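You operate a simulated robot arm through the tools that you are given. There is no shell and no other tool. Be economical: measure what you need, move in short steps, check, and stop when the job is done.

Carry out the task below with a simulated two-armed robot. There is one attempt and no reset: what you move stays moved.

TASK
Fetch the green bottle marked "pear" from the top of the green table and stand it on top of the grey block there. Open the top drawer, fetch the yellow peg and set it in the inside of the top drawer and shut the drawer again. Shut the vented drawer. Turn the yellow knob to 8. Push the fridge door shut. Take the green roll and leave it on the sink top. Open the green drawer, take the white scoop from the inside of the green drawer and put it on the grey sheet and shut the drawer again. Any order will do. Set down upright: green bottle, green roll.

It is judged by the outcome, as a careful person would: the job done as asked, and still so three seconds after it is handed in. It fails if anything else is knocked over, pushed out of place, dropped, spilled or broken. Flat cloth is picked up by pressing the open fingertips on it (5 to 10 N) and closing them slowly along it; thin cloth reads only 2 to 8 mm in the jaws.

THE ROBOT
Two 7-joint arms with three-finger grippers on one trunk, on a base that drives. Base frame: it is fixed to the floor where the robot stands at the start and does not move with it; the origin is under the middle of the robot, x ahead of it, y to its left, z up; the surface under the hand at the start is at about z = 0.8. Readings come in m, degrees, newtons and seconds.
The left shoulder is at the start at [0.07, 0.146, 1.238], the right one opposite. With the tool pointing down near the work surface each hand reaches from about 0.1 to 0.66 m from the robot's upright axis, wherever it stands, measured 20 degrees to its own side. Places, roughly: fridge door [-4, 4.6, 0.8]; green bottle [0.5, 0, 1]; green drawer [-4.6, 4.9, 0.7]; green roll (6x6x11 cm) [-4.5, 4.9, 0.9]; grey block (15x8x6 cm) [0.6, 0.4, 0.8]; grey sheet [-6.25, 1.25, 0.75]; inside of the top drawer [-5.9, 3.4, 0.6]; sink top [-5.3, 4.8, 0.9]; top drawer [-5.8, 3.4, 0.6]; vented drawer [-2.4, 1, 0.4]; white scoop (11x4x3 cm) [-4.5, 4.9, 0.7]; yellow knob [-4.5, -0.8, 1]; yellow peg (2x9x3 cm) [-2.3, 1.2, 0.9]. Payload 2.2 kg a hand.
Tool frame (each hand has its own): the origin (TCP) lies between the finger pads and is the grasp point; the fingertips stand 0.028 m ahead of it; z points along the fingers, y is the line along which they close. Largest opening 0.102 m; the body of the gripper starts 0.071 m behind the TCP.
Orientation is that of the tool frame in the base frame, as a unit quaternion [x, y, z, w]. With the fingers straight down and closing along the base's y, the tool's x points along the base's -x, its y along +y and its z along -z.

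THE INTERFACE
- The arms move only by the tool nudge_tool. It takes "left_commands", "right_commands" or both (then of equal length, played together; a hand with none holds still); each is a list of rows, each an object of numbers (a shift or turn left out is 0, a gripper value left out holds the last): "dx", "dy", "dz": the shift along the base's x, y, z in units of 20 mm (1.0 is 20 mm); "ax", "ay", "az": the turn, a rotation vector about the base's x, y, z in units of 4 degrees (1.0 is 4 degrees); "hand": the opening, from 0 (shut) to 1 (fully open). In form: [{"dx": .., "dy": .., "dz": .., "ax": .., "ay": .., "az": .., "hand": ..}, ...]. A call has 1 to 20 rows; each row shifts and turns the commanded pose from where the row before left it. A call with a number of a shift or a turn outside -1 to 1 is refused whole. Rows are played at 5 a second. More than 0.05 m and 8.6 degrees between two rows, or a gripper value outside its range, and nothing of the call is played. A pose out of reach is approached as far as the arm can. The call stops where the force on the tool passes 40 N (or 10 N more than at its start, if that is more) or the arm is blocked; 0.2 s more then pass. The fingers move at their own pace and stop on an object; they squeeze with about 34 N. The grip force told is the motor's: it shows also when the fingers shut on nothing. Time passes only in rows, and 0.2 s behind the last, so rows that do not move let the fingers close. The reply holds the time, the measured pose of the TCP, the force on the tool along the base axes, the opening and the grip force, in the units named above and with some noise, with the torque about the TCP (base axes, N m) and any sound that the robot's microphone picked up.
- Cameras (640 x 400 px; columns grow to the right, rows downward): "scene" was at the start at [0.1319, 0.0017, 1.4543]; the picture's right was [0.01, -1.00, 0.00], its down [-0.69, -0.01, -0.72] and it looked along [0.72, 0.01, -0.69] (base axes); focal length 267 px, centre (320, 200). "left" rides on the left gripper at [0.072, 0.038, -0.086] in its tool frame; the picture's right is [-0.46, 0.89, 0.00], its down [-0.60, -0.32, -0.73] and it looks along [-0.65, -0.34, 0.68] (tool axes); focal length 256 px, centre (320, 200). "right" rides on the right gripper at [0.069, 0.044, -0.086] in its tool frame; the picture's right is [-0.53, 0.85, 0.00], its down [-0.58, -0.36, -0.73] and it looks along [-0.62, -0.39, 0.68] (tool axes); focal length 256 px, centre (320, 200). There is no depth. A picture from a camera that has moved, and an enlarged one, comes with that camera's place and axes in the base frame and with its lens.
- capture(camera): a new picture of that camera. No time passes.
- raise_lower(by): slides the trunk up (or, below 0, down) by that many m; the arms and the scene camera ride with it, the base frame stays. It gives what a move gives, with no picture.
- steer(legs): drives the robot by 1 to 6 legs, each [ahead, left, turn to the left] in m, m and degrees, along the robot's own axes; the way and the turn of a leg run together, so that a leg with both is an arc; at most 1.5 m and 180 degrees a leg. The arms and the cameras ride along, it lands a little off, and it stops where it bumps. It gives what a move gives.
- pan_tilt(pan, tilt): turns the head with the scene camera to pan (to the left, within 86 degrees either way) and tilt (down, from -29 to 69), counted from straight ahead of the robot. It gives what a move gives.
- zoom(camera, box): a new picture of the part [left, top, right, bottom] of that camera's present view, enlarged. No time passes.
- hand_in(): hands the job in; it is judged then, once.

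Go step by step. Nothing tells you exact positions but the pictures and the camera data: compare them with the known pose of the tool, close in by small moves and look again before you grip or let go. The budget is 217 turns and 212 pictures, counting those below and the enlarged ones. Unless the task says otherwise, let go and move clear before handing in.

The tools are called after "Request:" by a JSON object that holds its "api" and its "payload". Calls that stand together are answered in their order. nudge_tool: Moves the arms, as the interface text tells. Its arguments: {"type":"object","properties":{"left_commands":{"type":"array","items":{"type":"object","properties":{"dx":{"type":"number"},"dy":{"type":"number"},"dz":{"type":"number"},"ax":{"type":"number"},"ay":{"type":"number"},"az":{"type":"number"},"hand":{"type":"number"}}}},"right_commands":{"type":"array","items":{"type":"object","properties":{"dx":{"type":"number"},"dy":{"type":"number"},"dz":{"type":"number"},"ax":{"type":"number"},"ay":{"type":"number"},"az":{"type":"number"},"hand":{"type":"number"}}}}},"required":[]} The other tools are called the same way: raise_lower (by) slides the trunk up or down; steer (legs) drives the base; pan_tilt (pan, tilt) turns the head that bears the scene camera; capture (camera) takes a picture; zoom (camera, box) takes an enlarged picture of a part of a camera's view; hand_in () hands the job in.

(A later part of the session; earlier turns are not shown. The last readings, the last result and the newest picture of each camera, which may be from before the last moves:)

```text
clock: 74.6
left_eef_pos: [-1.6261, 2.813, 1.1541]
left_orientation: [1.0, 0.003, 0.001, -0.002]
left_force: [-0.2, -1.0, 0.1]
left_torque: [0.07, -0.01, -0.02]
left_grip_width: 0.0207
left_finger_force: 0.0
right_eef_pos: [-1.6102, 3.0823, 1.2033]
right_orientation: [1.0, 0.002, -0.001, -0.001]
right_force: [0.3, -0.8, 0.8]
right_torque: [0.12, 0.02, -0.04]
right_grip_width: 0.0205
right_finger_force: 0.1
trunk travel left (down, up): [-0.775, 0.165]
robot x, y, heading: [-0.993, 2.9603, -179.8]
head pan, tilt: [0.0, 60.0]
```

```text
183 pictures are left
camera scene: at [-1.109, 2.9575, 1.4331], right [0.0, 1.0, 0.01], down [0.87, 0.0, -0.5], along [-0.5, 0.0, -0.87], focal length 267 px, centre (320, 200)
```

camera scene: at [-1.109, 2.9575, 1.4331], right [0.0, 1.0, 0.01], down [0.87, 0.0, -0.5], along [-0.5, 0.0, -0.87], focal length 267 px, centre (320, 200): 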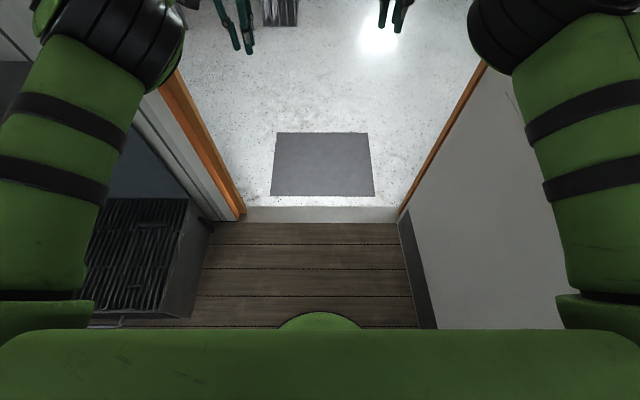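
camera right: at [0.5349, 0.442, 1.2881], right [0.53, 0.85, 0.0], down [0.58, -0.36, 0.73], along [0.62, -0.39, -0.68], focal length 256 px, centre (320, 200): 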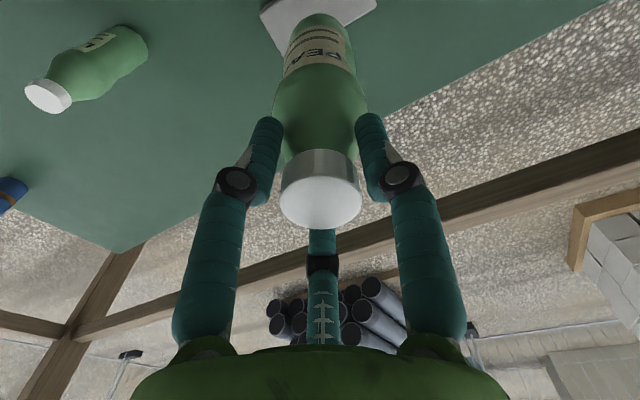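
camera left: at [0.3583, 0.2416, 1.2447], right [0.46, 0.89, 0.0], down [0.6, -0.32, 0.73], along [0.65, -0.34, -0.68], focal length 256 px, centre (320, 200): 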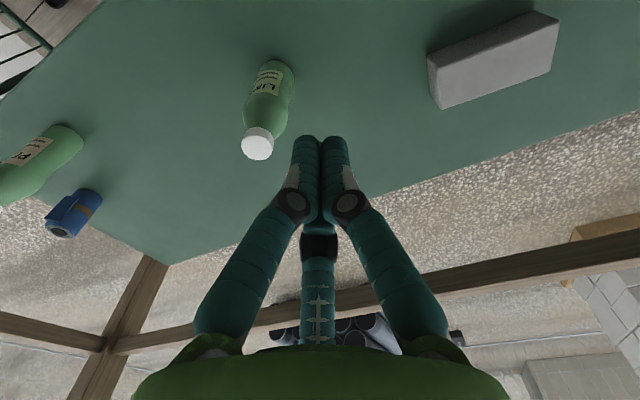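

The robot is centred on the opening (2.48 to 3.43). I'll drive through.

Request:
{"api": "steer", "payload": {"legs": [[0.7, 0, -0.2], [0.7, 0, 0]]}}

Request:
{"api": "pan_tilt", "payload": {"pan": 0, "tilt": 20}}

Request:
{"api": "capture", "payload": {"camera": "scene"}}

```text
clock: 81.9
left_eef_pos: [-3.026, 2.8283, 1.1552]
left_orientation: [1.0, 0.0, 0.0, -0.001]
left_force: [1.4, 0.0, 0.4]
left_torque: [0.02, 0.02, 0.01]
left_grip_width: 0.0206
left_finger_force: 0.1
right_eef_pos: [-3.0092, 3.0976, 1.2038]
right_orientation: [1.0, -0.001, 0.0, 0.001]
right_force: [-0.2, -0.5, 0.0]
right_torque: [-0.01, 0.01, 0.0]
right_grip_width: 0.0201
right_finger_force: 0.0
trunk travel left (down, up): [-0.775, 0.165]
robot x, y, heading: [-2.3931, 2.9718, 179.8]
head pan, tilt: [0.0, 60.0]
```

```text
clock: 83.0
left_eef_pos: [-3.0262, 2.8273, 1.1544]
left_orientation: [1.0, 0.0, 0.0, -0.001]
left_force: [-0.2, 0.4, -0.5]
left_torque: [-0.02, 0.02, -0.02]
left_grip_width: 0.0204
left_finger_force: 0.0
right_eef_pos: [-3.0092, 3.0977, 1.2035]
right_orientation: [1.0, -0.001, -0.001, 0.001]
right_force: [0.1, 0.4, -0.3]
right_torque: [-0.01, -0.01, 0.04]
right_grip_width: 0.02
right_finger_force: 0.1
trunk travel left (down, up): [-0.775, 0.165]
robot x, y, heading: [-2.3917, 2.9693, 179.8]
head pan, tilt: [0.0, 20.0]
```

```text
182 pictures are left
camera scene: at [-2.5356, 2.9715, 1.4912], right [0.0, 1.0, 0.0], down [0.34, 0.0, -0.94], along [-0.94, 0.0, -0.34], focal length 267 px, centre (320, 200)
```

scene: 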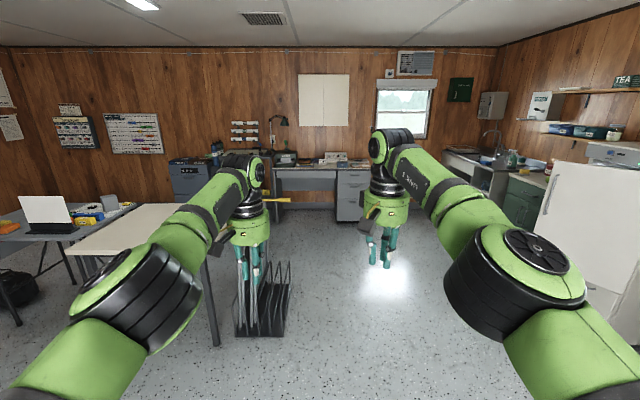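

I'm inside. The peg and the vented drawer should be to the left, around (-2.3, 1.2), so I'll pull the arms in and turn to look there.

Request:
{"api": "nudge_tool", "payload": {"left_commands": [{"dx": 0.9, "dy": -0.2}, {"dx": 0.9, "dy": -0.2}, {"dx": 0.9, "dy": -0.2}, {"dx": 0.9, "dy": -0.2}, {"dx": 0.9, "dy": -0.2}, {"dx": 0.9, "dy": -0.2}, {"dx": 0.9, "dy": -0.2}, {"dx": 0.9, "dy": -0.2}, {"dx": 0.9, "dy": -0.2}, {"dx": 0.9, "dy": -0.2}, {"dx": 0.9, "dy": -0.2}, {"dx": 0.9, "dy": -0.2}, {"dx": 0.9, "dy": -0.2}, {"dx": 0.9, "dy": -0.2}], "right_commands": [{"dx": 0.9, "dy": 0.2}, {"dx": 0.9, "dy": 0.2}, {"dx": 0.9, "dy": 0.2}, {"dx": 0.9, "dy": 0.2}, {"dx": 0.9, "dy": 0.2}, {"dx": 0.9, "dy": 0.2}, {"dx": 0.9, "dy": 0.2}, {"dx": 0.9, "dy": 0.2}, {"dx": 0.9, "dy": 0.2}, {"dx": 0.9, "dy": 0.2}, {"dx": 0.9, "dy": 0.2}, {"dx": 0.9, "dy": 0.2}, {"dx": 0.9, "dy": 0.2}, {"dx": 0.9, "dy": 0.2}]}}

Request:
{"api": "steer", "payload": {"legs": [[0.35, 0, 0], [0, 0, 80]]}}

Request:
{"api": "pan_tilt", "payload": {"pan": 20, "tilt": 30}}

Request:
{"api": "capture", "payload": {"camera": "scene"}}

```text
clock: 86.0
left_eef_pos: [-2.7726, 2.7722, 1.1544]
left_orientation: [1.0, -0.001, 0.001, -0.001]
left_force: [0.4, 0.3, -0.1]
left_torque: [0.02, 0.0, -0.02]
left_grip_width: 0.0204
left_finger_force: 0.1
right_eef_pos: [-2.7564, 3.1543, 1.2021]
right_orientation: [1.0, 0.0, -0.002, 0.001]
right_force: [-0.6, -0.1, 0.5]
right_torque: [-0.01, 0.05, 0.02]
right_grip_width: 0.0203
right_finger_force: 0.0
trunk travel left (down, up): [-0.775, 0.165]
robot x, y, heading: [-2.3908, 2.9684, 180.0]
head pan, tilt: [0.0, 20.0]
```

```text
clock: 91.6
left_eef_pos: [-2.6182, 2.5588, 1.1547]
left_orientation: [0.77, 0.638, 0.0, -0.002]
left_force: [0.1, -0.1, 0.3]
left_torque: [0.01, -0.01, 0.02]
left_grip_width: 0.0202
left_finger_force: 0.1
right_eef_pos: [-2.9895, 2.6456, 1.2023]
right_orientation: [0.769, 0.639, 0.0, 0.002]
right_force: [-0.1, 0.8, -0.9]
right_torque: [0.04, -0.04, 0.02]
right_grip_width: 0.0203
right_finger_force: 0.0
trunk travel left (down, up): [-0.775, 0.165]
robot x, y, heading: [-2.7417, 2.9723, -100.6]
head pan, tilt: [0.0, 20.0]
```

```text
clock: 92.5
left_eef_pos: [-2.6179, 2.5596, 1.1545]
left_orientation: [0.77, 0.638, 0.001, -0.001]
left_force: [0.4, -0.1, 0.4]
left_torque: [0.02, -0.02, 0.0]
left_grip_width: 0.0203
left_finger_force: 0.1
right_eef_pos: [-2.9882, 2.6464, 1.2026]
right_orientation: [0.77, 0.638, 0.001, 0.001]
right_force: [-0.5, -0.9, 0.1]
right_torque: [-0.02, 0.0, 0.01]
right_grip_width: 0.0207
right_finger_force: 0.1
trunk travel left (down, up): [-0.775, 0.165]
robot x, y, heading: [-2.7435, 2.9716, -100.7]
head pan, tilt: [20.0, 30.0]
```

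```text
181 pictures are left
camera scene: at [-2.7371, 2.8339, 1.4752], right [-0.99, -0.16, 0.0], down [-0.08, 0.49, -0.87], along [0.14, -0.86, -0.5], focal length 267 px, centre (320, 200)
```

scene: 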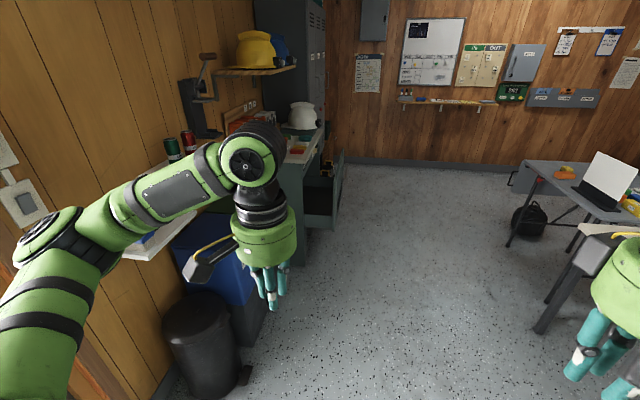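

The cabinet with the open vented drawer stands against the east wall. I'll drive closer along its front.

Request:
{"api": "steer", "payload": {"legs": [[0, 0, 10.7], [0.9, -0.45, 0]]}}

Request:
{"api": "pan_tilt", "payload": {"pan": 45, "tilt": 35}}

Request:
{"api": "capture", "payload": {"camera": "scene"}}

```text
clock: 98.4
left_eef_pos: [-3.0089, 1.6863, 1.1548]
left_orientation: [0.712, 0.702, 0.0, -0.001]
left_force: [0.7, -0.4, 1.3]
left_torque: [-0.01, 0.01, -0.01]
left_grip_width: 0.0203
left_finger_force: 0.1
right_eef_pos: [-3.3903, 1.708, 1.2025]
right_orientation: [0.713, 0.701, 0.0, 0.001]
right_force: [-1.3, 0.2, 0.2]
right_torque: [-0.03, 0.03, 0.03]
right_grip_width: 0.0206
right_finger_force: 0.0
trunk travel left (down, up): [-0.775, 0.165]
robot x, y, heading: [-3.1996, 2.0684, -91.1]
head pan, tilt: [20.0, 30.0]
```

```text
clock: 99.3
left_eef_pos: [-3.009, 1.6854, 1.1546]
left_orientation: [0.712, 0.702, 0.0, -0.001]
left_force: [-0.3, -0.1, 0.5]
left_torque: [-0.02, -0.01, 0.0]
left_grip_width: 0.0203
left_finger_force: 0.1
right_eef_pos: [-3.3905, 1.7085, 1.2016]
right_orientation: [0.713, 0.701, 0.0, 0.001]
right_force: [0.8, 0.5, 0.0]
right_torque: [-0.03, -0.01, -0.03]
right_grip_width: 0.0204
right_finger_force: 0.0
trunk travel left (down, up): [-0.775, 0.165]
robot x, y, heading: [-3.1989, 2.0719, -90.9]
head pan, tilt: [45.0, 35.0]
```

```text
180 pictures are left
camera scene: at [-3.1411, 1.9586, 1.4674], right [-0.72, -0.69, 0.0], down [-0.4, 0.41, -0.82], along [0.57, -0.59, -0.57], focal length 267 px, centre (320, 200)
```

scene: 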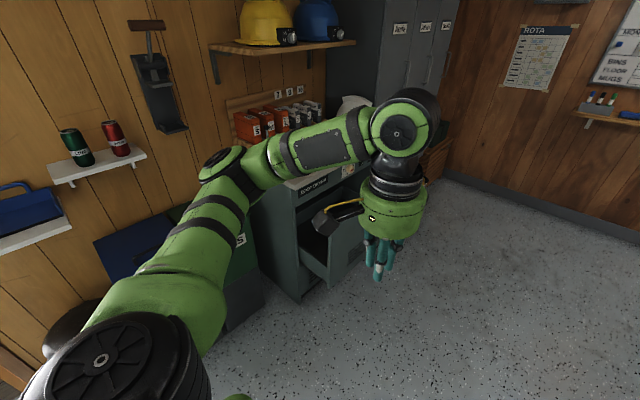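

Request:
{"api": "steer", "payload": {"legs": [[0.95, 0.05, 0], [0, 0, 91]]}}

Request:
{"api": "pan_tilt", "payload": {"pan": 0, "tilt": 35}}

Request:
{"api": "capture", "payload": {"camera": "scene"}}

```text
clock: 108.1
left_eef_pos: [-2.7838, 1.3235, 1.1549]
left_orientation: [0.001, 1.0, -0.002, -0.001]
left_force: [-0.1, 0.3, -0.3]
left_torque: [-0.03, 0.01, 0.03]
left_grip_width: 0.0203
left_finger_force: 0.2
right_eef_pos: [-2.8014, 0.9422, 1.2011]
right_orientation: [0.002, 1.0, 0.001, 0.0]
right_force: [0.2, 0.5, -0.3]
right_torque: [0.02, 0.0, 0.0]
right_grip_width: 0.0204
right_finger_force: 0.1
trunk travel left (down, up): [-0.775, 0.165]
robot x, y, heading: [-3.1719, 1.1257, -0.5]
head pan, tilt: [45.0, 35.0]
```

```text
clock: 109.2
left_eef_pos: [-2.7844, 1.3238, 1.1539]
left_orientation: [0.002, 1.0, -0.001, 0.0]
left_force: [-0.9, 0.8, -0.6]
left_torque: [0.01, 0.02, -0.02]
left_grip_width: 0.0206
left_finger_force: 0.0
right_eef_pos: [-2.8015, 0.9429, 1.2021]
right_orientation: [0.001, 1.0, 0.001, 0.001]
right_force: [-0.5, 0.1, 0.0]
right_torque: [0.04, 0.01, -0.03]
right_grip_width: 0.0206
right_finger_force: 0.0
trunk travel left (down, up): [-0.775, 0.165]
robot x, y, heading: [-3.1653, 1.1305, -0.6]
head pan, tilt: [0.0, 35.0]
```

```text
179 pictures are left
camera scene: at [-3.029, 1.1276, 1.4674], right [-0.01, -1.0, 0.0], down [-0.57, 0.0, -0.82], along [0.82, 0.0, -0.57], focal length 267 px, centre (320, 200)
```

scene: 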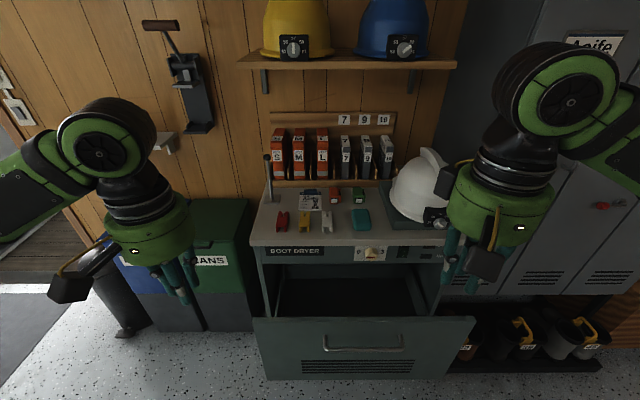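

The vented drawer is open right in front, and a yellow peg lies on the top among others. I'll zoom in.

Request:
{"api": "zoom", "payload": {"camera": "scene", "box": [250, 150, 450, 270]}}

Request:
{"api": "zoom", "payload": {"camera": "scene", "box": [230, 240, 490, 390]}}

```text
3.20 times, centred on (350, 210) of scene
camera zoom: at [-3.029, 1.1276, 1.4674], right [-0.01, -1.0, 0.0], down [-0.57, 0.0, -0.82], along [0.82, 0.0, -0.57], focal length 854 px, centre (224, 168)
```

zoom: 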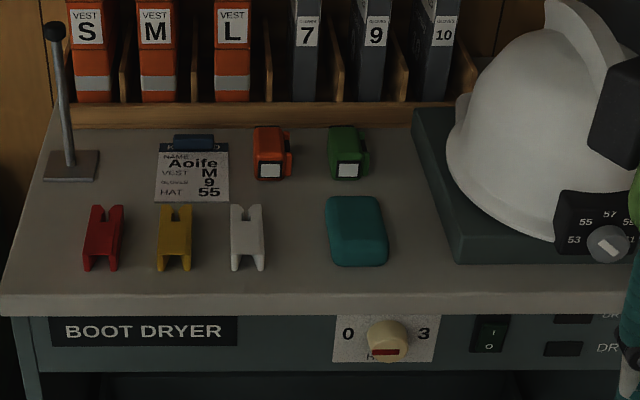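

```text
2.46 times, centred on (360, 315) of scene
camera zoom: at [-3.029, 1.1276, 1.4674], right [-0.01, -1.0, 0.0], down [-0.57, 0.0, -0.82], along [0.82, 0.0, -0.57], focal length 657 px, centre (222, -83)
```

zoom: 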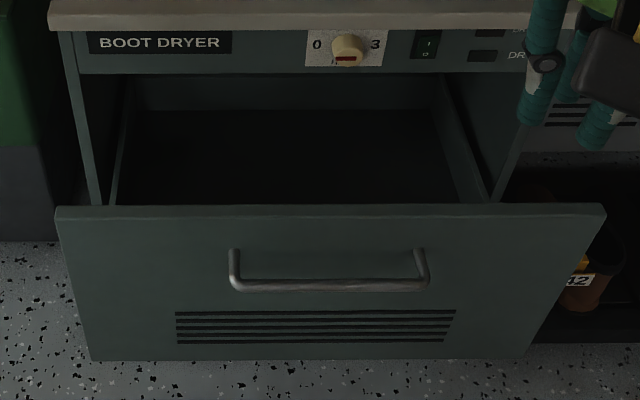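

First I'll shut the vented drawer with the right hand, fingers closed and pointing forward. I'll lower the trunk and tilt the tool.

Request:
{"api": "raise_lower", "payload": {"by": -0.45}}

Request:
{"api": "nudge_tool", "payload": {"right_commands": [{"ay": -1, "dx": -0.3, "hand": 0}, {"ay": -1, "dx": -0.3}, {"ay": -1, "dx": -0.3}, {"ay": -1, "dx": -0.3}, {"ay": -1, "dx": -0.3}, {"ay": -1}, {"ay": -1}, {"ay": -1}, {"ay": -1}, {"ay": -1}, {"ay": -1}, {"ay": -1}, {"ay": -1}, {"ay": -1}, {"ay": -1}, {"ay": -1}, {"ay": -1}, {"ay": -1}, {"ay": -1}, {"ay": -1}]}}

Request:
{"api": "capture", "payload": {"camera": "scene"}}

Request:
{"api": "capture", "payload": {"camera": "right"}}

```text
refused: -0.45 is not a number from -0.4 to 0.4
```

```text
clock: 113.4
left_eef_pos: [-2.7822, 1.3237, 1.1545]
left_orientation: [0.001, 1.0, 0.0, -0.001]
left_force: [1.2, -0.2, 0.3]
left_torque: [0.02, -0.01, 0.03]
left_grip_width: 0.0203
left_finger_force: 0.1
right_eef_pos: [-2.6966, 0.9794, 1.3239]
right_orientation: [0.001, 0.765, 0.002, 0.644]
right_force: [1.3, -0.4, -0.7]
right_torque: [0.04, 0.01, 0.0]
right_grip_width: 0.0024
right_finger_force: 31.3
right hand out of reach, approached as far as the arm can: row 7, 8, 9, 10, 11, 12, 13, 14, 15, 16, 17, 18, 19, 20
trunk travel left (down, up): [-0.775, 0.165]
robot x, y, heading: [-3.167, 1.1302, -0.5]
head pan, tilt: [0.0, 35.0]
```

```text
176 pictures are left
camera scene: at [-3.0286, 1.1276, 1.4673], right [-0.01, -1.0, 0.0], down [-0.57, 0.0, -0.82], along [0.82, -0.01, -0.57], focal length 267 px, centre (320, 200)
```

scene: 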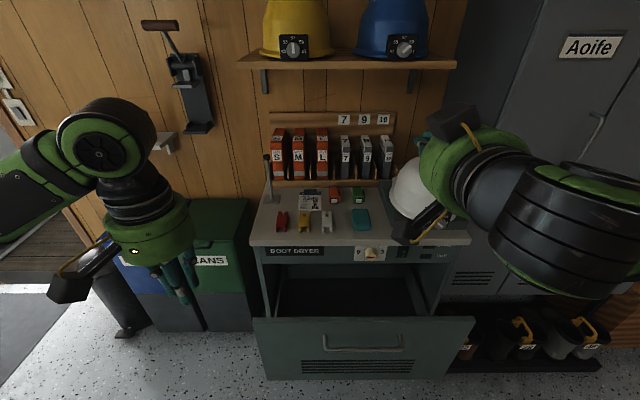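

```text
175 pictures are left
camera right: at [-2.7925, 1.0227, 1.2706], right [0.09, 0.84, 0.53], down [-0.62, -0.37, 0.69], along [0.78, -0.39, 0.49], focal length 256 px, centre (320, 200)
```

right: 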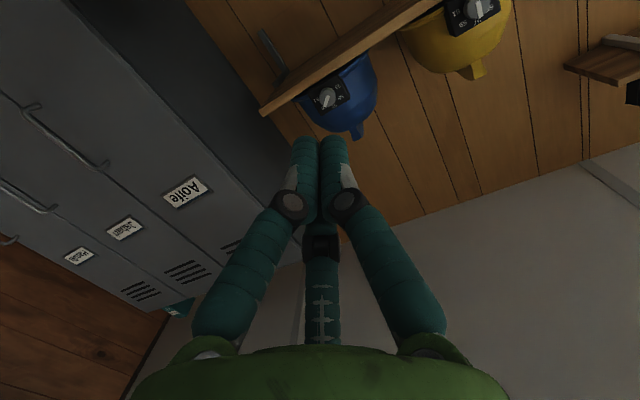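

The tool now points forward. I'll lower the trunk in two steps to drawer height and look.

Request:
{"api": "raise_lower", "payload": {"by": -0.4}}

Request:
{"api": "raise_lower", "payload": {"by": -0.3}}

Request:
{"api": "capture", "payload": {"camera": "scene"}}

Request:
{"api": "capture", "payload": {"camera": "right"}}

```text
clock: 117.2
left_eef_pos: [-2.7836, 1.3244, 0.7544]
left_orientation: [0.001, 1.0, -0.001, -0.001]
left_force: [0.5, -0.3, 0.1]
left_torque: [0.01, 0.01, -0.02]
left_grip_width: 0.0205
left_finger_force: 0.0
right_eef_pos: [-2.6977, 0.9793, 0.9242]
right_orientation: [0.001, 0.767, 0.001, 0.642]
right_force: [-0.2, -0.3, -0.9]
right_torque: [-0.01, 0.05, -0.01]
right_grip_width: 0.0018
right_finger_force: 31.4
trunk travel left (down, up): [-0.375, 0.565]
robot x, y, heading: [-3.1702, 1.127, -0.5]
head pan, tilt: [0.0, 35.0]
```

```text
clock: 120.2
left_eef_pos: [-2.7849, 1.3247, 0.4549]
left_orientation: [0.002, 1.0, -0.001, -0.001]
left_force: [-0.1, -0.2, 0.7]
left_torque: [0.0, 0.0, 0.01]
left_grip_width: 0.0202
left_finger_force: 0.0
right_eef_pos: [-2.6981, 0.9785, 0.6243]
right_orientation: [0.001, 0.766, 0.002, 0.643]
right_force: [-0.8, 0.1, 0.1]
right_torque: [0.04, 0.02, -0.01]
right_grip_width: 0.002
right_finger_force: 31.3
trunk travel left (down, up): [-0.075, 0.865]
robot x, y, heading: [-3.1657, 1.1254, -0.4]
head pan, tilt: [0.0, 35.0]
```

```text
174 pictures are left
camera scene: at [-3.029, 1.1275, 0.7674], right [-0.01, -1.0, 0.0], down [-0.57, 0.0, -0.82], along [0.82, -0.01, -0.57], focal length 267 px, centre (320, 200)
```

scene: 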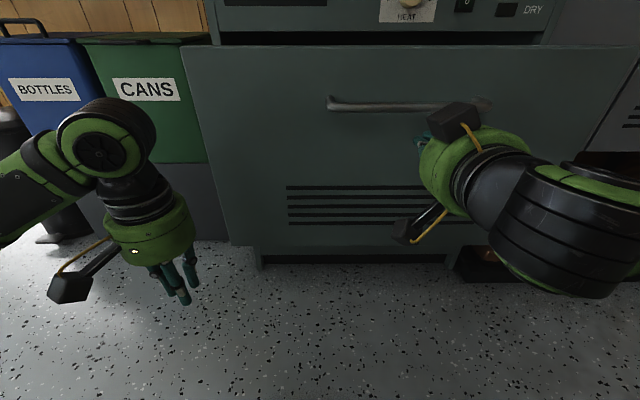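

```text
173 pictures are left
camera right: at [-2.793, 1.0225, 0.5707], right [0.09, 0.84, 0.53], down [-0.62, -0.37, 0.69], along [0.78, -0.39, 0.49], focal length 256 px, centre (320, 200)
```

right: 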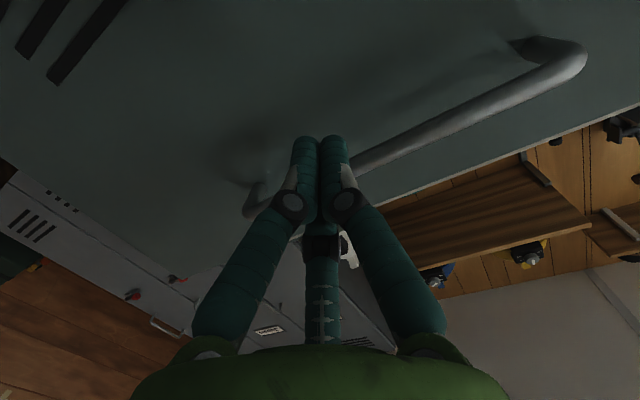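

The drawer panel is at x ≈ -2.58, z 0.31 to 0.73, with the handle at z ≈ 0.655. I'll push the panel just below the handle.

Request:
{"api": "nudge_tool", "payload": {"right_commands": [{"dz": -1}, {"dz": -1}, {"dz": -1}, {"dz": -0.5}, {"dx": 1}, {"dx": 1}, {"dx": 1}, {"dx": 0.8}, {"dx": 0.8}, {"dx": 0.8}, {"dx": 0.8}, {"dx": 0.8}, {"dx": 0.8}, {"dx": 0.8}, {"dx": 0.8}, {"dx": 0.8}, {"dx": 0.8}]}}

Request:
{"api": "capture", "payload": {"camera": "scene"}}

```text
clock: 123.8
left_eef_pos: [-2.7846, 1.3242, 0.4548]
left_orientation: [0.002, 1.0, 0.0, -0.001]
left_force: [0.0, 0.1, 0.8]
left_torque: [0.04, 0.0, 0.0]
left_grip_width: 0.0203
left_finger_force: 0.1
right_eef_pos: [-2.4539, 0.9889, 0.5644]
right_orientation: [0.001, 0.766, 0.002, 0.643]
right_force: [-0.8, 1.3, 0.0]
right_torque: [-0.01, 0.03, 0.0]
right_grip_width: 0.002
right_finger_force: 31.3
right hand out of reach, approached as far as the arm can: row 1, 2, 3, 4
trunk travel left (down, up): [-0.075, 0.865]
robot x, y, heading: [-3.1682, 1.1298, -0.4]
head pan, tilt: [0.0, 35.0]
```

```text
172 pictures are left
camera scene: at [-3.0289, 1.1275, 0.7674], right [-0.01, -1.0, 0.0], down [-0.57, 0.0, -0.82], along [0.82, -0.01, -0.57], focal length 267 px, centre (320, 200)
```

scene: 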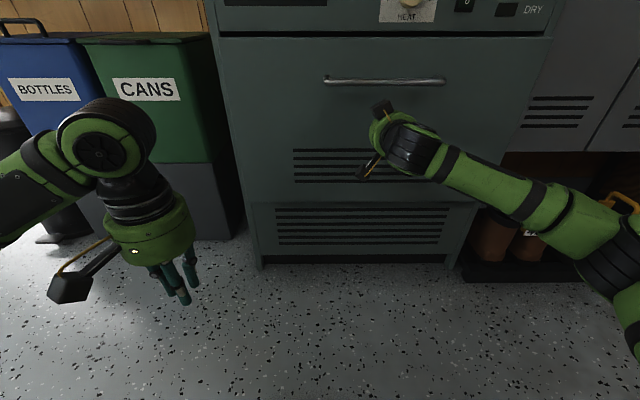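

It is nearly shut. I'll push on until I feel the stop.

Request:
{"api": "nudge_tool", "payload": {"right_commands": [{"dx": 0.5}, {"dx": 0.5}, {"dx": 0.5}, {"dx": 0.5}, {"dx": 0.5}]}}

Request:
{"api": "zoom", "payload": {"camera": "scene", "box": [200, 0, 580, 260]}}

```text
clock: 124.6
left_eef_pos: [-2.7839, 1.3233, 0.4553]
left_orientation: [0.002, 1.0, -0.001, 0.0]
left_force: [0.2, 0.3, 0.5]
left_torque: [0.0, 0.03, 0.0]
left_grip_width: 0.0206
left_finger_force: 0.0
right_eef_pos: [-2.4304, 0.988, 0.5664]
right_orientation: [0.002, 0.767, 0.002, 0.642]
right_force: [-17.1, -3.6, 0.3]
right_torque: [0.03, -0.17, -0.17]
right_grip_width: 0.0022
right_finger_force: 31.8
trunk travel left (down, up): [-0.075, 0.865]
robot x, y, heading: [-3.1677, 1.1252, -0.4]
head pan, tilt: [0.0, 35.0]
stopped in row 3 (right hand): the force on the tool passed its limit at 55 N (the readings are from after the stop); the commanded pose is now the measured one
```

```text
1.54 times, centred on (390, 130) of scene
camera zoom: at [-3.031, 1.127, 0.7677], right [-0.01, -1.0, 0.0], down [-0.57, 0.0, -0.82], along [0.82, -0.01, -0.57], focal length 411 px, centre (212, 308)
```

zoom: 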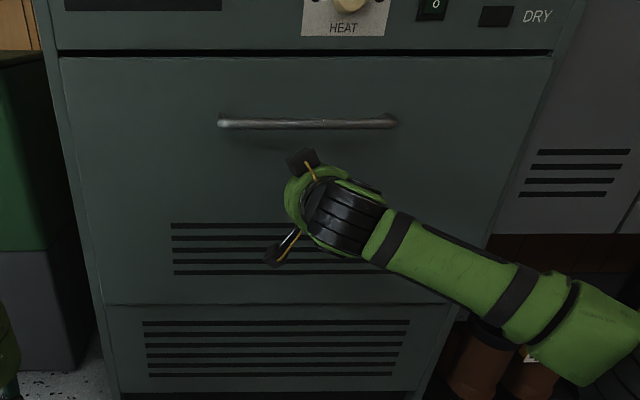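

The vented drawer is flush shut (55 N at the stop). I'll withdraw the right hand and raise the trunk.

Request:
{"api": "nudge_tool", "payload": {"right_commands": [{"dx": -1}, {"dx": -1}, {"dx": -1}, {"dx": -1}, {"dx": -1}, {"dx": -1}, {"dx": -1}, {"dx": -1}, {"dx": -1}, {"dx": -1}, {"dx": -1}, {"dx": -1}]}}

Request:
{"api": "raise_lower", "payload": {"by": 0.4}}

Request:
{"api": "raise_lower", "payload": {"by": 0.3}}

Request:
{"api": "nudge_tool", "payload": {"right_commands": [{"ay": 1, "dx": -0.2}, {"ay": 1, "dx": -0.2}, {"ay": 1, "dx": -0.2}, {"ay": 1, "dx": -0.2}, {"ay": 1, "dx": -0.2}, {"ay": 1}, {"ay": 1}, {"ay": 1}, {"ay": 1}, {"ay": 1}, {"ay": 1}, {"ay": 1}, {"ay": 1}, {"ay": 1}, {"ay": 1}, {"ay": 1}, {"ay": 1}, {"ay": 1}, {"ay": 1}, {"ay": 0.8}], "left_commands": [{"hand": 0.75}, {}, {}, {}, {}, {}, {}, {}, {}, {}, {}, {}, {}, {}, {}, {}, {}, {}, {}, {}]}}

Request:
{"api": "capture", "payload": {"camera": "scene"}}

```text
clock: 127.2
left_eef_pos: [-2.7828, 1.3232, 0.4536]
left_orientation: [0.002, 1.0, 0.0, -0.001]
left_force: [0.4, 0.8, 0.8]
left_torque: [0.02, 0.02, -0.03]
left_grip_width: 0.0203
left_finger_force: 0.1
right_eef_pos: [-2.6675, 0.9858, 0.5612]
right_orientation: [0.002, 0.767, 0.001, 0.641]
right_force: [0.4, -0.8, 0.3]
right_torque: [-0.02, 0.01, 0.01]
right_grip_width: 0.002
right_finger_force: 31.1
trunk travel left (down, up): [-0.075, 0.865]
robot x, y, heading: [-3.166, 1.1273, -0.2]
head pan, tilt: [0.0, 35.0]
```

```text
clock: 131.1
left_eef_pos: [-2.7834, 1.323, 0.8538]
left_orientation: [0.002, 1.0, 0.0, -0.001]
left_force: [-0.4, 0.4, -0.4]
left_torque: [0.01, 0.02, 0.0]
left_grip_width: 0.0203
left_finger_force: 0.0
right_eef_pos: [-2.6669, 0.9879, 0.9623]
right_orientation: [0.001, 0.768, 0.002, 0.64]
right_force: [-0.6, 0.2, 0.0]
right_torque: [0.01, -0.01, 0.0]
right_grip_width: 0.0021
right_finger_force: 31.8
trunk travel left (down, up): [-0.475, 0.465]
robot x, y, heading: [-3.1683, 1.1281, -0.2]
head pan, tilt: [0.0, 35.0]
```

```text
clock: 134.1
left_eef_pos: [-2.7842, 1.3235, 1.154]
left_orientation: [0.001, 1.0, -0.001, -0.001]
left_force: [-1.7, -0.5, 0.5]
left_torque: [0.0, 0.02, 0.01]
left_grip_width: 0.0202
left_finger_force: 0.1
right_eef_pos: [-2.6662, 0.9865, 1.2626]
right_orientation: [0.001, 0.767, 0.002, 0.641]
right_force: [-1.4, 0.0, -0.1]
right_torque: [-0.01, -0.01, 0.0]
right_grip_width: 0.0021
right_finger_force: 31.4
trunk travel left (down, up): [-0.775, 0.165]
robot x, y, heading: [-3.1678, 1.1279, -0.5]
head pan, tilt: [0.0, 35.0]
```

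```text
clock: 138.3
left_eef_pos: [-2.7833, 1.3238, 1.1534]
left_orientation: [0.002, 1.0, 0.0, -0.001]
left_force: [-0.3, -0.8, -0.4]
left_torque: [0.01, -0.02, -0.02]
left_grip_width: 0.0764
left_finger_force: 0.1
right_eef_pos: [-2.6854, 0.9862, 1.2616]
right_orientation: [0.002, 1.0, 0.001, 0.003]
right_force: [-0.2, -0.2, 0.0]
right_torque: [0.0, 0.04, -0.04]
right_grip_width: 0.0023
right_finger_force: 31.1
trunk travel left (down, up): [-0.775, 0.165]
robot x, y, heading: [-3.1674, 1.1257, -0.3]
head pan, tilt: [0.0, 35.0]
```

```text
170 pictures are left
camera scene: at [-3.0292, 1.1275, 1.4673], right [-0.01, -1.0, 0.0], down [-0.57, 0.0, -0.82], along [0.82, -0.01, -0.57], focal length 267 px, centre (320, 200)
```

scene: 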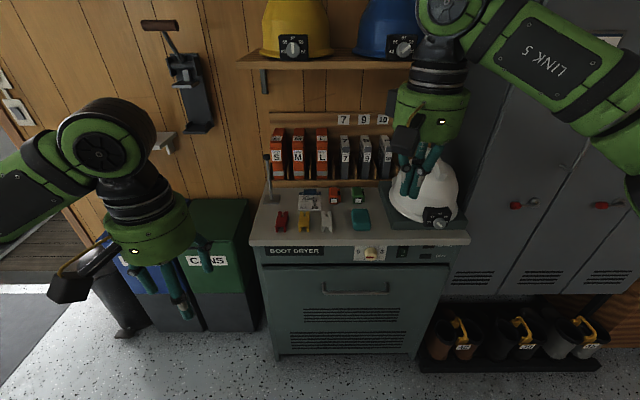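

The drawer is shut and all is tidy. I'll retract the right hand, move 0.24 m closer, and bring the left hand over the yellow peg.

Request:
{"api": "nudge_tool", "payload": {"right_commands": [{"dx": -0.9, "dy": -0.4}, {"dx": -0.9, "dy": -0.4}, {"dx": -0.9, "dy": -0.4}, {"dx": -0.9, "dy": -0.4}, {"dx": -0.9, "dy": -0.4}, {"dx": -0.9, "dy": -0.4}, {"dx": -0.9, "dy": -0.4}, {"dx": -0.9}]}}

Request:
{"api": "steer", "payload": {"legs": [[0.24, 0, 0.4]]}}

Request:
{"api": "nudge_tool", "payload": {"left_commands": [{"dx": 1, "dy": -0.75}, {"dx": 1, "dy": -0.75}, {"dx": 1, "dy": -0.75}, {"dx": 1, "dy": -0.75}, {"dx": 1, "dy": -0.75}, {"dx": 1, "dy": -0.75}, {"dx": 1, "dy": -0.75}, {"dx": 1, "dy": -0.75}, {"dx": 0.8, "dy": -0.75}, {"dx": 0.8, "dy": -0.75, "dz": -1}, {"dz": -1}, {"dz": -1}, {"dz": -1}]}}

Request:
{"api": "capture", "payload": {"camera": "left"}}

Request:
{"api": "capture", "payload": {"camera": "scene"}}

```text
clock: 140.1
left_eef_pos: [-2.7841, 1.3235, 1.1544]
left_orientation: [0.002, 1.0, -0.001, 0.0]
left_force: [0.6, 0.2, -0.3]
left_torque: [-0.01, -0.03, -0.03]
left_grip_width: 0.0767
left_finger_force: 0.1
right_eef_pos: [-2.8327, 0.9326, 1.2608]
right_orientation: [0.001, 1.0, 0.0, 0.005]
right_force: [-0.2, 0.6, -0.7]
right_torque: [-0.02, 0.0, 0.01]
right_grip_width: 0.002
right_finger_force: 31.7
trunk travel left (down, up): [-0.775, 0.165]
robot x, y, heading: [-3.1677, 1.1258, -0.1]
head pan, tilt: [0.0, 35.0]
```

```text
clock: 141.8
left_eef_pos: [-2.5478, 1.3254, 1.1557]
left_orientation: [0.0, 1.0, -0.002, 0.0]
left_force: [-0.1, -0.2, 0.8]
left_torque: [-0.01, -0.03, -0.02]
left_grip_width: 0.0766
left_finger_force: 0.0
right_eef_pos: [-2.5935, 0.9328, 1.2623]
right_orientation: [-0.001, 1.0, 0.0, 0.005]
right_force: [0.2, 0.3, -0.4]
right_torque: [0.0, -0.01, 0.0]
right_grip_width: 0.0023
right_finger_force: 31.4
trunk travel left (down, up): [-0.775, 0.165]
robot x, y, heading: [-2.9286, 1.1282, -0.1]
head pan, tilt: [0.0, 35.0]
```

```text
clock: 144.6
left_eef_pos: [-2.3557, 1.1735, 1.0735]
left_orientation: [0.0, 1.0, 0.0, -0.001]
left_force: [0.5, -0.1, 0.3]
left_torque: [-0.01, -0.02, 0.01]
left_grip_width: 0.0765
left_finger_force: 0.1
right_eef_pos: [-2.5927, 0.9315, 1.2607]
right_orientation: [-0.001, 1.0, 0.001, 0.004]
right_force: [-0.1, -0.6, -1.2]
right_torque: [0.0, 0.05, -0.02]
right_grip_width: 0.0022
right_finger_force: 31.1
trunk travel left (down, up): [-0.775, 0.165]
robot x, y, heading: [-2.9241, 1.1296, 0.1]
head pan, tilt: [0.0, 35.0]
```

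```text
169 pictures are left
camera left: at [-2.4275, 1.2116, 1.1605], right [0.46, 0.89, 0.0], down [0.61, -0.32, 0.73], along [0.65, -0.34, -0.68], focal length 256 px, centre (320, 200)
```

left: 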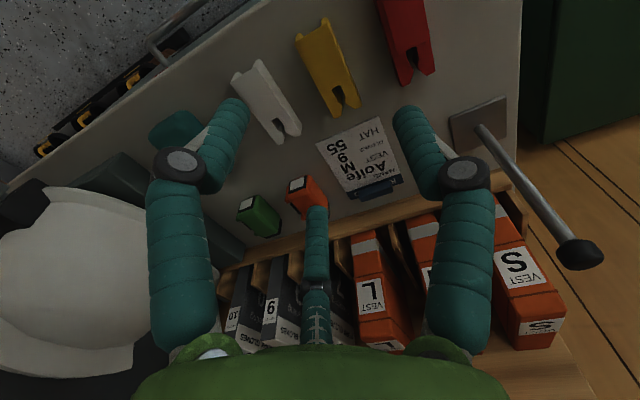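

```text
168 pictures are left
camera scene: at [-2.7907, 1.1265, 1.4673], right [0.0, -1.0, 0.0], down [-0.57, 0.0, -0.82], along [0.82, 0.0, -0.57], focal length 267 px, centre (320, 200)
```

scene: 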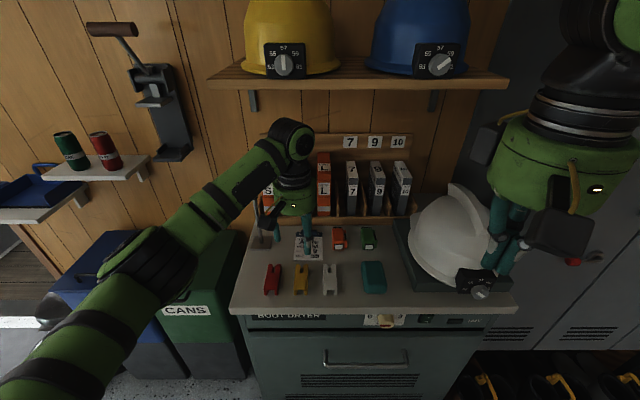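

The yellow peg's centre is at about (-2.336, 1.175, 0.905), with its long side along x. I'll descend partway and verify.

Request:
{"api": "nudge_tool", "payload": {"left_commands": [{"dx": 0.98, "dy": -0.28}, {"dz": -1}, {"dz": -1}, {"dz": -1}, {"dz": -1}, {"dz": -1}]}}

Request:
{"api": "capture", "payload": {"camera": "left"}}

Request:
{"api": "zoom", "payload": {"camera": "scene", "box": [220, 180, 400, 310]}}

```text
clock: 146.0
left_eef_pos: [-2.3366, 1.1687, 0.9746]
left_orientation: [-0.001, 1.0, -0.001, -0.001]
left_force: [-0.6, 0.5, 0.3]
left_torque: [-0.02, 0.02, 0.02]
left_grip_width: 0.0768
left_finger_force: 0.0
right_eef_pos: [-2.5913, 0.9323, 1.262]
right_orientation: [-0.001, 1.0, 0.0, 0.004]
right_force: [-0.1, -0.1, 0.0]
right_torque: [0.0, -0.02, -0.02]
right_grip_width: 0.0023
right_finger_force: 31.4
trunk travel left (down, up): [-0.775, 0.165]
robot x, y, heading: [-2.933, 1.1264, -0.1]
head pan, tilt: [0.0, 35.0]
```

```text
167 pictures are left
camera left: at [-2.4087, 1.2075, 1.0608], right [0.46, 0.89, 0.0], down [0.61, -0.32, 0.73], along [0.65, -0.34, -0.68], focal length 256 px, centre (320, 200)
```

left: 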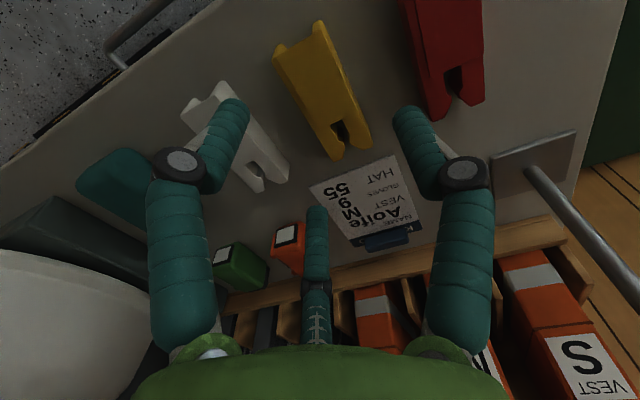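

```text
3.08 times, centred on (310, 245) of scene
camera zoom: at [-2.7911, 1.1271, 1.4674], right [0.0, -1.0, 0.0], down [-0.57, 0.0, -0.82], along [0.82, 0.0, -0.57], focal length 821 px, centre (351, 62)
```

zoom: 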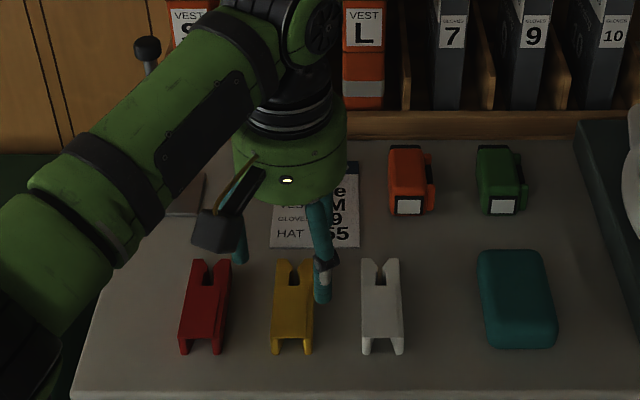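

Aligned to within a few millimetres. I'll apply a slight yaw, lower onto the peg, and close.

Request:
{"api": "nudge_tool", "payload": {"left_commands": [{"dx": -0.2, "az": -1}, {"dz": -0.9}, {"dz": -0.9}, {"dz": -0.8}, {}]}}

Request:
{"api": "capture", "payload": {"camera": "left"}}

```text
clock: 147.2
left_eef_pos: [-2.3399, 1.1689, 0.9223]
left_orientation: [0.034, 0.999, -0.001, 0.0]
left_force: [-0.2, -1.1, 1.0]
left_torque: [0.0, 0.01, 0.02]
left_grip_width: 0.0766
left_finger_force: 0.1
right_eef_pos: [-2.5922, 0.9328, 1.2627]
right_orientation: [0.0, 1.0, 0.001, 0.005]
right_force: [0.9, 0.8, 0.2]
right_torque: [0.03, -0.03, -0.03]
right_grip_width: 0.0024
right_finger_force: 31.6
trunk travel left (down, up): [-0.775, 0.165]
robot x, y, heading: [-2.9308, 1.1251, 0.1]
head pan, tilt: [0.0, 35.0]
```

```text
165 pictures are left
camera left: at [-2.4104, 1.2113, 1.0091], right [0.53, 0.85, 0.0], down [0.58, -0.36, 0.73], along [0.62, -0.38, -0.68], focal length 256 px, centre (320, 200)
```

left: 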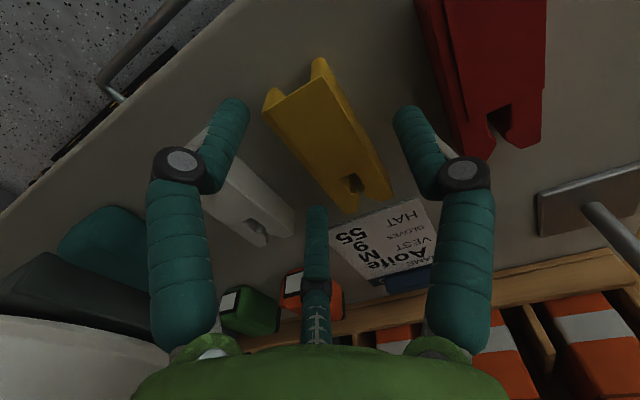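

Request:
{"api": "nudge_tool", "payload": {"left_commands": [{"dx": -0.4, "dz": -0.1}, {"hand": 0.4}, {"hand": 0.2}, {"hand": 0}, {}, {}]}}

Request:
{"api": "capture", "payload": {"camera": "left"}}

```text
clock: 148.6
left_eef_pos: [-2.3479, 1.1678, 0.9221]
left_orientation: [0.034, 0.999, -0.001, -0.001]
left_force: [0.9, 0.5, 3.1]
left_torque: [0.02, -0.07, -0.02]
left_grip_width: 0.0311
left_finger_force: 34.4
right_eef_pos: [-2.5921, 0.9335, 1.2615]
right_orientation: [-0.001, 1.0, 0.0, 0.004]
right_force: [-0.6, 0.5, 0.4]
right_torque: [-0.02, 0.0, 0.01]
right_grip_width: 0.0021
right_finger_force: 31.4
trunk travel left (down, up): [-0.775, 0.165]
robot x, y, heading: [-2.9279, 1.1255, 0.0]
head pan, tilt: [0.0, 35.0]
```

```text
164 pictures are left
camera left: at [-2.4184, 1.2122, 1.0076], right [0.52, 0.85, 0.0], down [0.58, -0.36, 0.73], along [0.62, -0.38, -0.68], focal length 256 px, centre (320, 200)
```

left: 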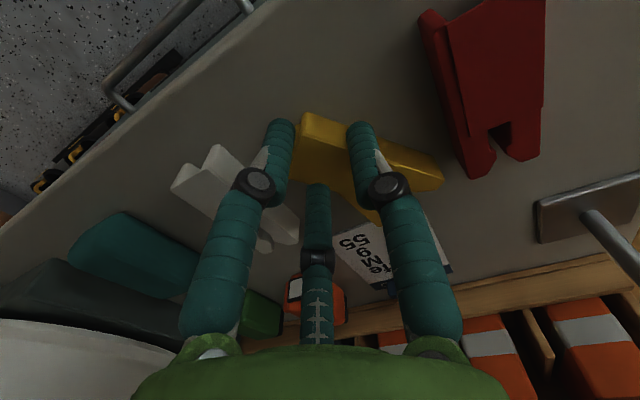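

The peg turned a little in the closing fingers but it is held at 31 mm. I'll lift and check.

Request:
{"api": "nudge_tool", "payload": {"left_commands": [{"dz": 0.5}, {"dz": 1}, {"dz": 1}, {"dz": 1}, {"dz": 1}, {"dz": 1}, {"dz": 1}, {"dz": 1}, {"dz": 1}, {"dz": 1}, {"dz": 1}]}}

Request:
{"api": "capture", "payload": {"camera": "left"}}

Request:
{"api": "zoom", "payload": {"camera": "scene", "box": [220, 100, 440, 310]}}

```text
clock: 151.0
left_eef_pos: [-2.347, 1.1674, 1.1301]
left_orientation: [0.034, 0.999, -0.001, 0.0]
left_force: [-0.4, 0.1, -0.4]
left_torque: [-0.01, -0.03, 0.02]
left_grip_width: 0.0019
left_finger_force: 31.6
right_eef_pos: [-2.5918, 0.9324, 1.2617]
right_orientation: [0.0, 1.0, -0.001, 0.005]
right_force: [-0.7, 0.3, 0.5]
right_torque: [-0.02, -0.01, 0.01]
right_grip_width: 0.0021
right_finger_force: 31.7
trunk travel left (down, up): [-0.775, 0.165]
robot x, y, heading: [-2.9287, 1.1256, -0.0]
head pan, tilt: [0.0, 35.0]
```

```text
163 pictures are left
camera left: at [-2.4173, 1.211, 1.2156], right [0.52, 0.85, 0.0], down [0.58, -0.36, 0.73], along [0.62, -0.38, -0.68], focal length 256 px, centre (320, 200)
```

left: 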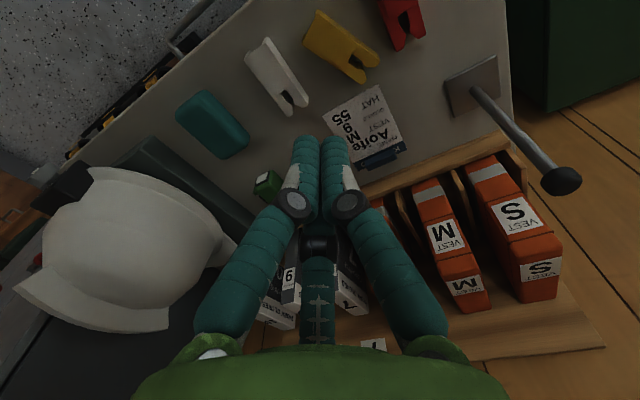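

```text
1.90 times, centred on (330, 205) of scene
camera zoom: at [-2.7918, 1.1266, 1.4674], right [0.0, -1.0, 0.0], down [-0.57, 0.0, -0.82], along [0.82, 0.0, -0.57], focal length 508 px, centre (301, 190)
```

zoom: 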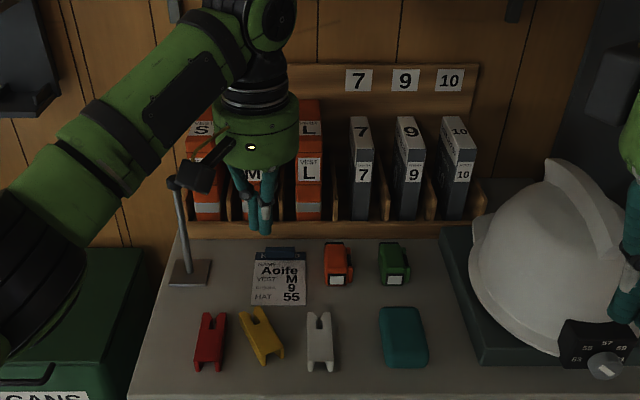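

The peg slipped out and lies turned by about 22° near (-2.324, 1.18). I'll open, match its angle, come down partway, and look again.

Request:
{"api": "nudge_tool", "payload": {"left_commands": [{"hand": 0.7, "az": 1, "dx": 0.5, "dy": 0.3}, {"az": 1, "dx": 0.6, "dy": 0.3}, {"az": 1}, {"az": 1}, {"az": 1}, {"az": 1}, {"az": 0.5}, {"dz": -1}, {"dz": -1}, {"dz": -1}, {"dz": -1}, {"dz": -1}, {"dz": -1}, {"dz": -1}, {"dz": -0.5}]}}

Request:
{"api": "capture", "payload": {"camera": "left"}}

```text
clock: 154.2
left_eef_pos: [-2.3246, 1.1803, 0.9808]
left_orientation: [-0.191, 0.982, -0.001, 0.0]
left_force: [0.1, -0.1, 0.2]
left_torque: [0.01, 0.0, 0.03]
left_grip_width: 0.0714
left_finger_force: 0.1
right_eef_pos: [-2.5913, 0.9319, 1.2604]
right_orientation: [0.0, 1.0, 0.0, 0.004]
right_force: [-0.5, 0.4, 0.0]
right_torque: [-0.01, -0.05, 0.01]
right_grip_width: 0.0019
right_finger_force: 31.7
trunk travel left (down, up): [-0.775, 0.165]
robot x, y, heading: [-2.9295, 1.1272, 0.1]
head pan, tilt: [0.0, 35.0]
```

```text
161 pictures are left
camera left: at [-2.4061, 1.1886, 1.0668], right [0.1, 1.0, 0.0], down [0.68, -0.07, 0.73], along [0.73, -0.07, -0.68], focal length 256 px, centre (320, 200)
```

left: 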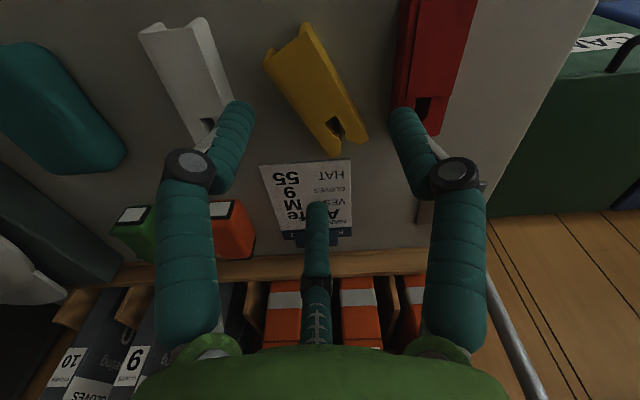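

The three fingers contact the peg as one-against-two, so I'll offset the hand so that it sits centrally between them. Then I'll lower until touch.

Request:
{"api": "nudge_tool", "payload": {"left_commands": [{"hand": 0.75, "az": 0.75, "dx": 0.33, "dy": -0.36}, {"dz": -0.8}, {"dz": -0.8}, {"dz": -0.8}, {"dz": -0.5}, {"dz": -0.2}, {}]}}

Request:
{"api": "capture", "payload": {"camera": "left"}}

Request:
{"api": "zoom", "payload": {"camera": "scene", "box": [240, 200, 360, 310]}}

```text
clock: 155.8
left_eef_pos: [-2.3191, 1.1741, 0.9185]
left_orientation: [-0.216, 0.976, -0.001, -0.001]
left_force: [-0.1, 0.4, -0.4]
left_torque: [-0.01, 0.0, -0.02]
left_grip_width: 0.0766
left_finger_force: 0.1
right_eef_pos: [-2.5913, 0.9329, 1.2627]
right_orientation: [-0.002, 1.0, 0.0, 0.005]
right_force: [0.1, 0.5, 0.9]
right_torque: [-0.01, 0.03, 0.0]
right_grip_width: 0.0021
right_finger_force: 31.6
trunk travel left (down, up): [-0.775, 0.165]
robot x, y, heading: [-2.929, 1.1273, -0.1]
head pan, tilt: [0.0, 35.0]
```

```text
160 pictures are left
camera left: at [-2.4002, 1.1782, 1.0048], right [0.05, 1.0, 0.0], down [0.68, -0.03, 0.73], along [0.73, -0.04, -0.68], focal length 256 px, centre (320, 200)
```

left: 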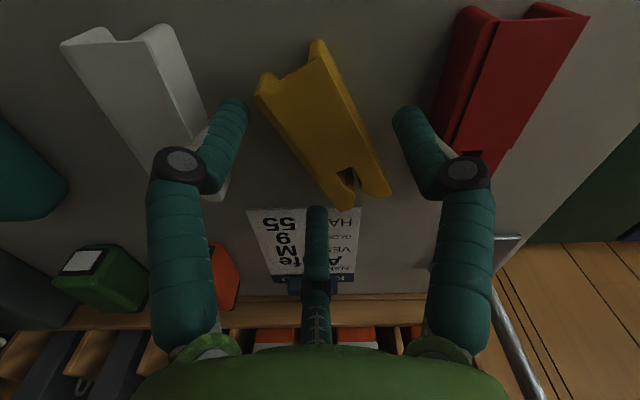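

```text
3.64 times, centred on (300, 255) of scene
camera zoom: at [-2.7914, 1.1267, 1.4674], right [0.0, -1.0, 0.0], down [-0.57, 0.0, -0.82], along [0.82, 0.0, -0.57], focal length 971 px, centre (393, 0)
```

zoom: 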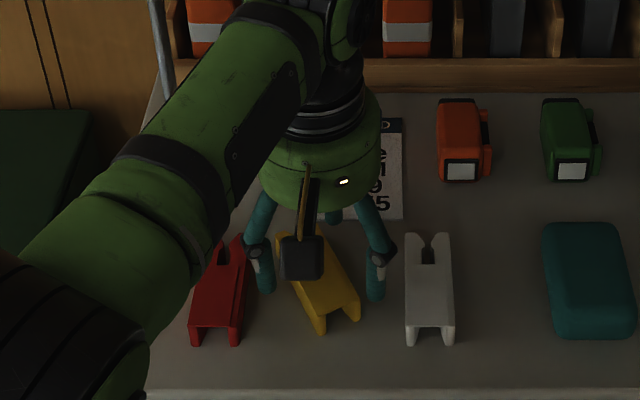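

Request:
{"api": "nudge_tool", "payload": {"left_commands": [{"dx": -0.4, "dy": -0.2}, {"dz": -0.2}, {"dz": -0.2}, {"dz": -0.2}, {"dz": -0.2}, {}]}}

```text
clock: 157.2
left_eef_pos: [-2.3258, 1.1688, 0.9029]
left_orientation: [-0.216, 0.976, 0.0, 0.0]
left_force: [1.2, -1.3, 2.6]
left_torque: [0.1, 0.03, -0.01]
left_grip_width: 0.077
left_finger_force: 0.6
right_eef_pos: [-2.5911, 0.9309, 1.2622]
right_orientation: [-0.001, 1.0, 0.0, 0.005]
right_force: [-0.4, 0.2, 0.1]
right_torque: [0.01, 0.0, 0.05]
right_grip_width: 0.002
right_finger_force: 31.5
trunk travel left (down, up): [-0.775, 0.165]
robot x, y, heading: [-2.9301, 1.1273, -0.2]
head pan, tilt: [0.0, 35.0]
```

The tips just touch the counter (z ≈ 0.875). I'll close slowly and look.

Request:
{"api": "nudge_tool", "payload": {"left_commands": [{"dz": 0.1, "hand": 0.65}, {"hand": 0.55}, {"hand": 0.45}, {"hand": 0.35}, {"hand": 0.2}, {"hand": 0}, {}, {}]}}

Request:
{"api": "capture", "payload": {"camera": "left"}}

```text
clock: 159.0
left_eef_pos: [-2.3272, 1.1698, 0.9068]
left_orientation: [-0.216, 0.976, -0.001, 0.001]
left_force: [2.2, 4.9, 17.1]
left_torque: [0.65, 0.24, -0.11]
left_grip_width: 0.0468
left_finger_force: 34.2
right_eef_pos: [-2.5932, 0.9322, 1.2619]
right_orientation: [0.0, 1.0, 0.0, 0.005]
right_force: [0.1, -0.4, -0.2]
right_torque: [-0.04, -0.06, -0.02]
right_grip_width: 0.0021
right_finger_force: 31.5
trunk travel left (down, up): [-0.775, 0.165]
robot x, y, heading: [-2.9288, 1.1258, -0.1]
head pan, tilt: [0.0, 35.0]
```

```text
158 pictures are left
camera left: at [-2.4092, 1.1742, 0.9931], right [0.05, 1.0, 0.0], down [0.68, -0.03, 0.73], along [0.73, -0.04, -0.68], focal length 256 px, centre (320, 200)
```

left: 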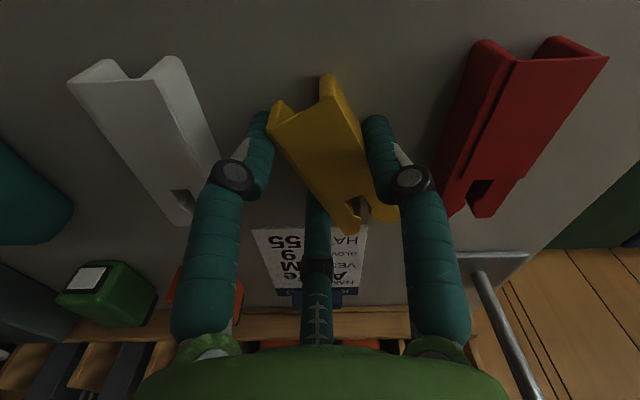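

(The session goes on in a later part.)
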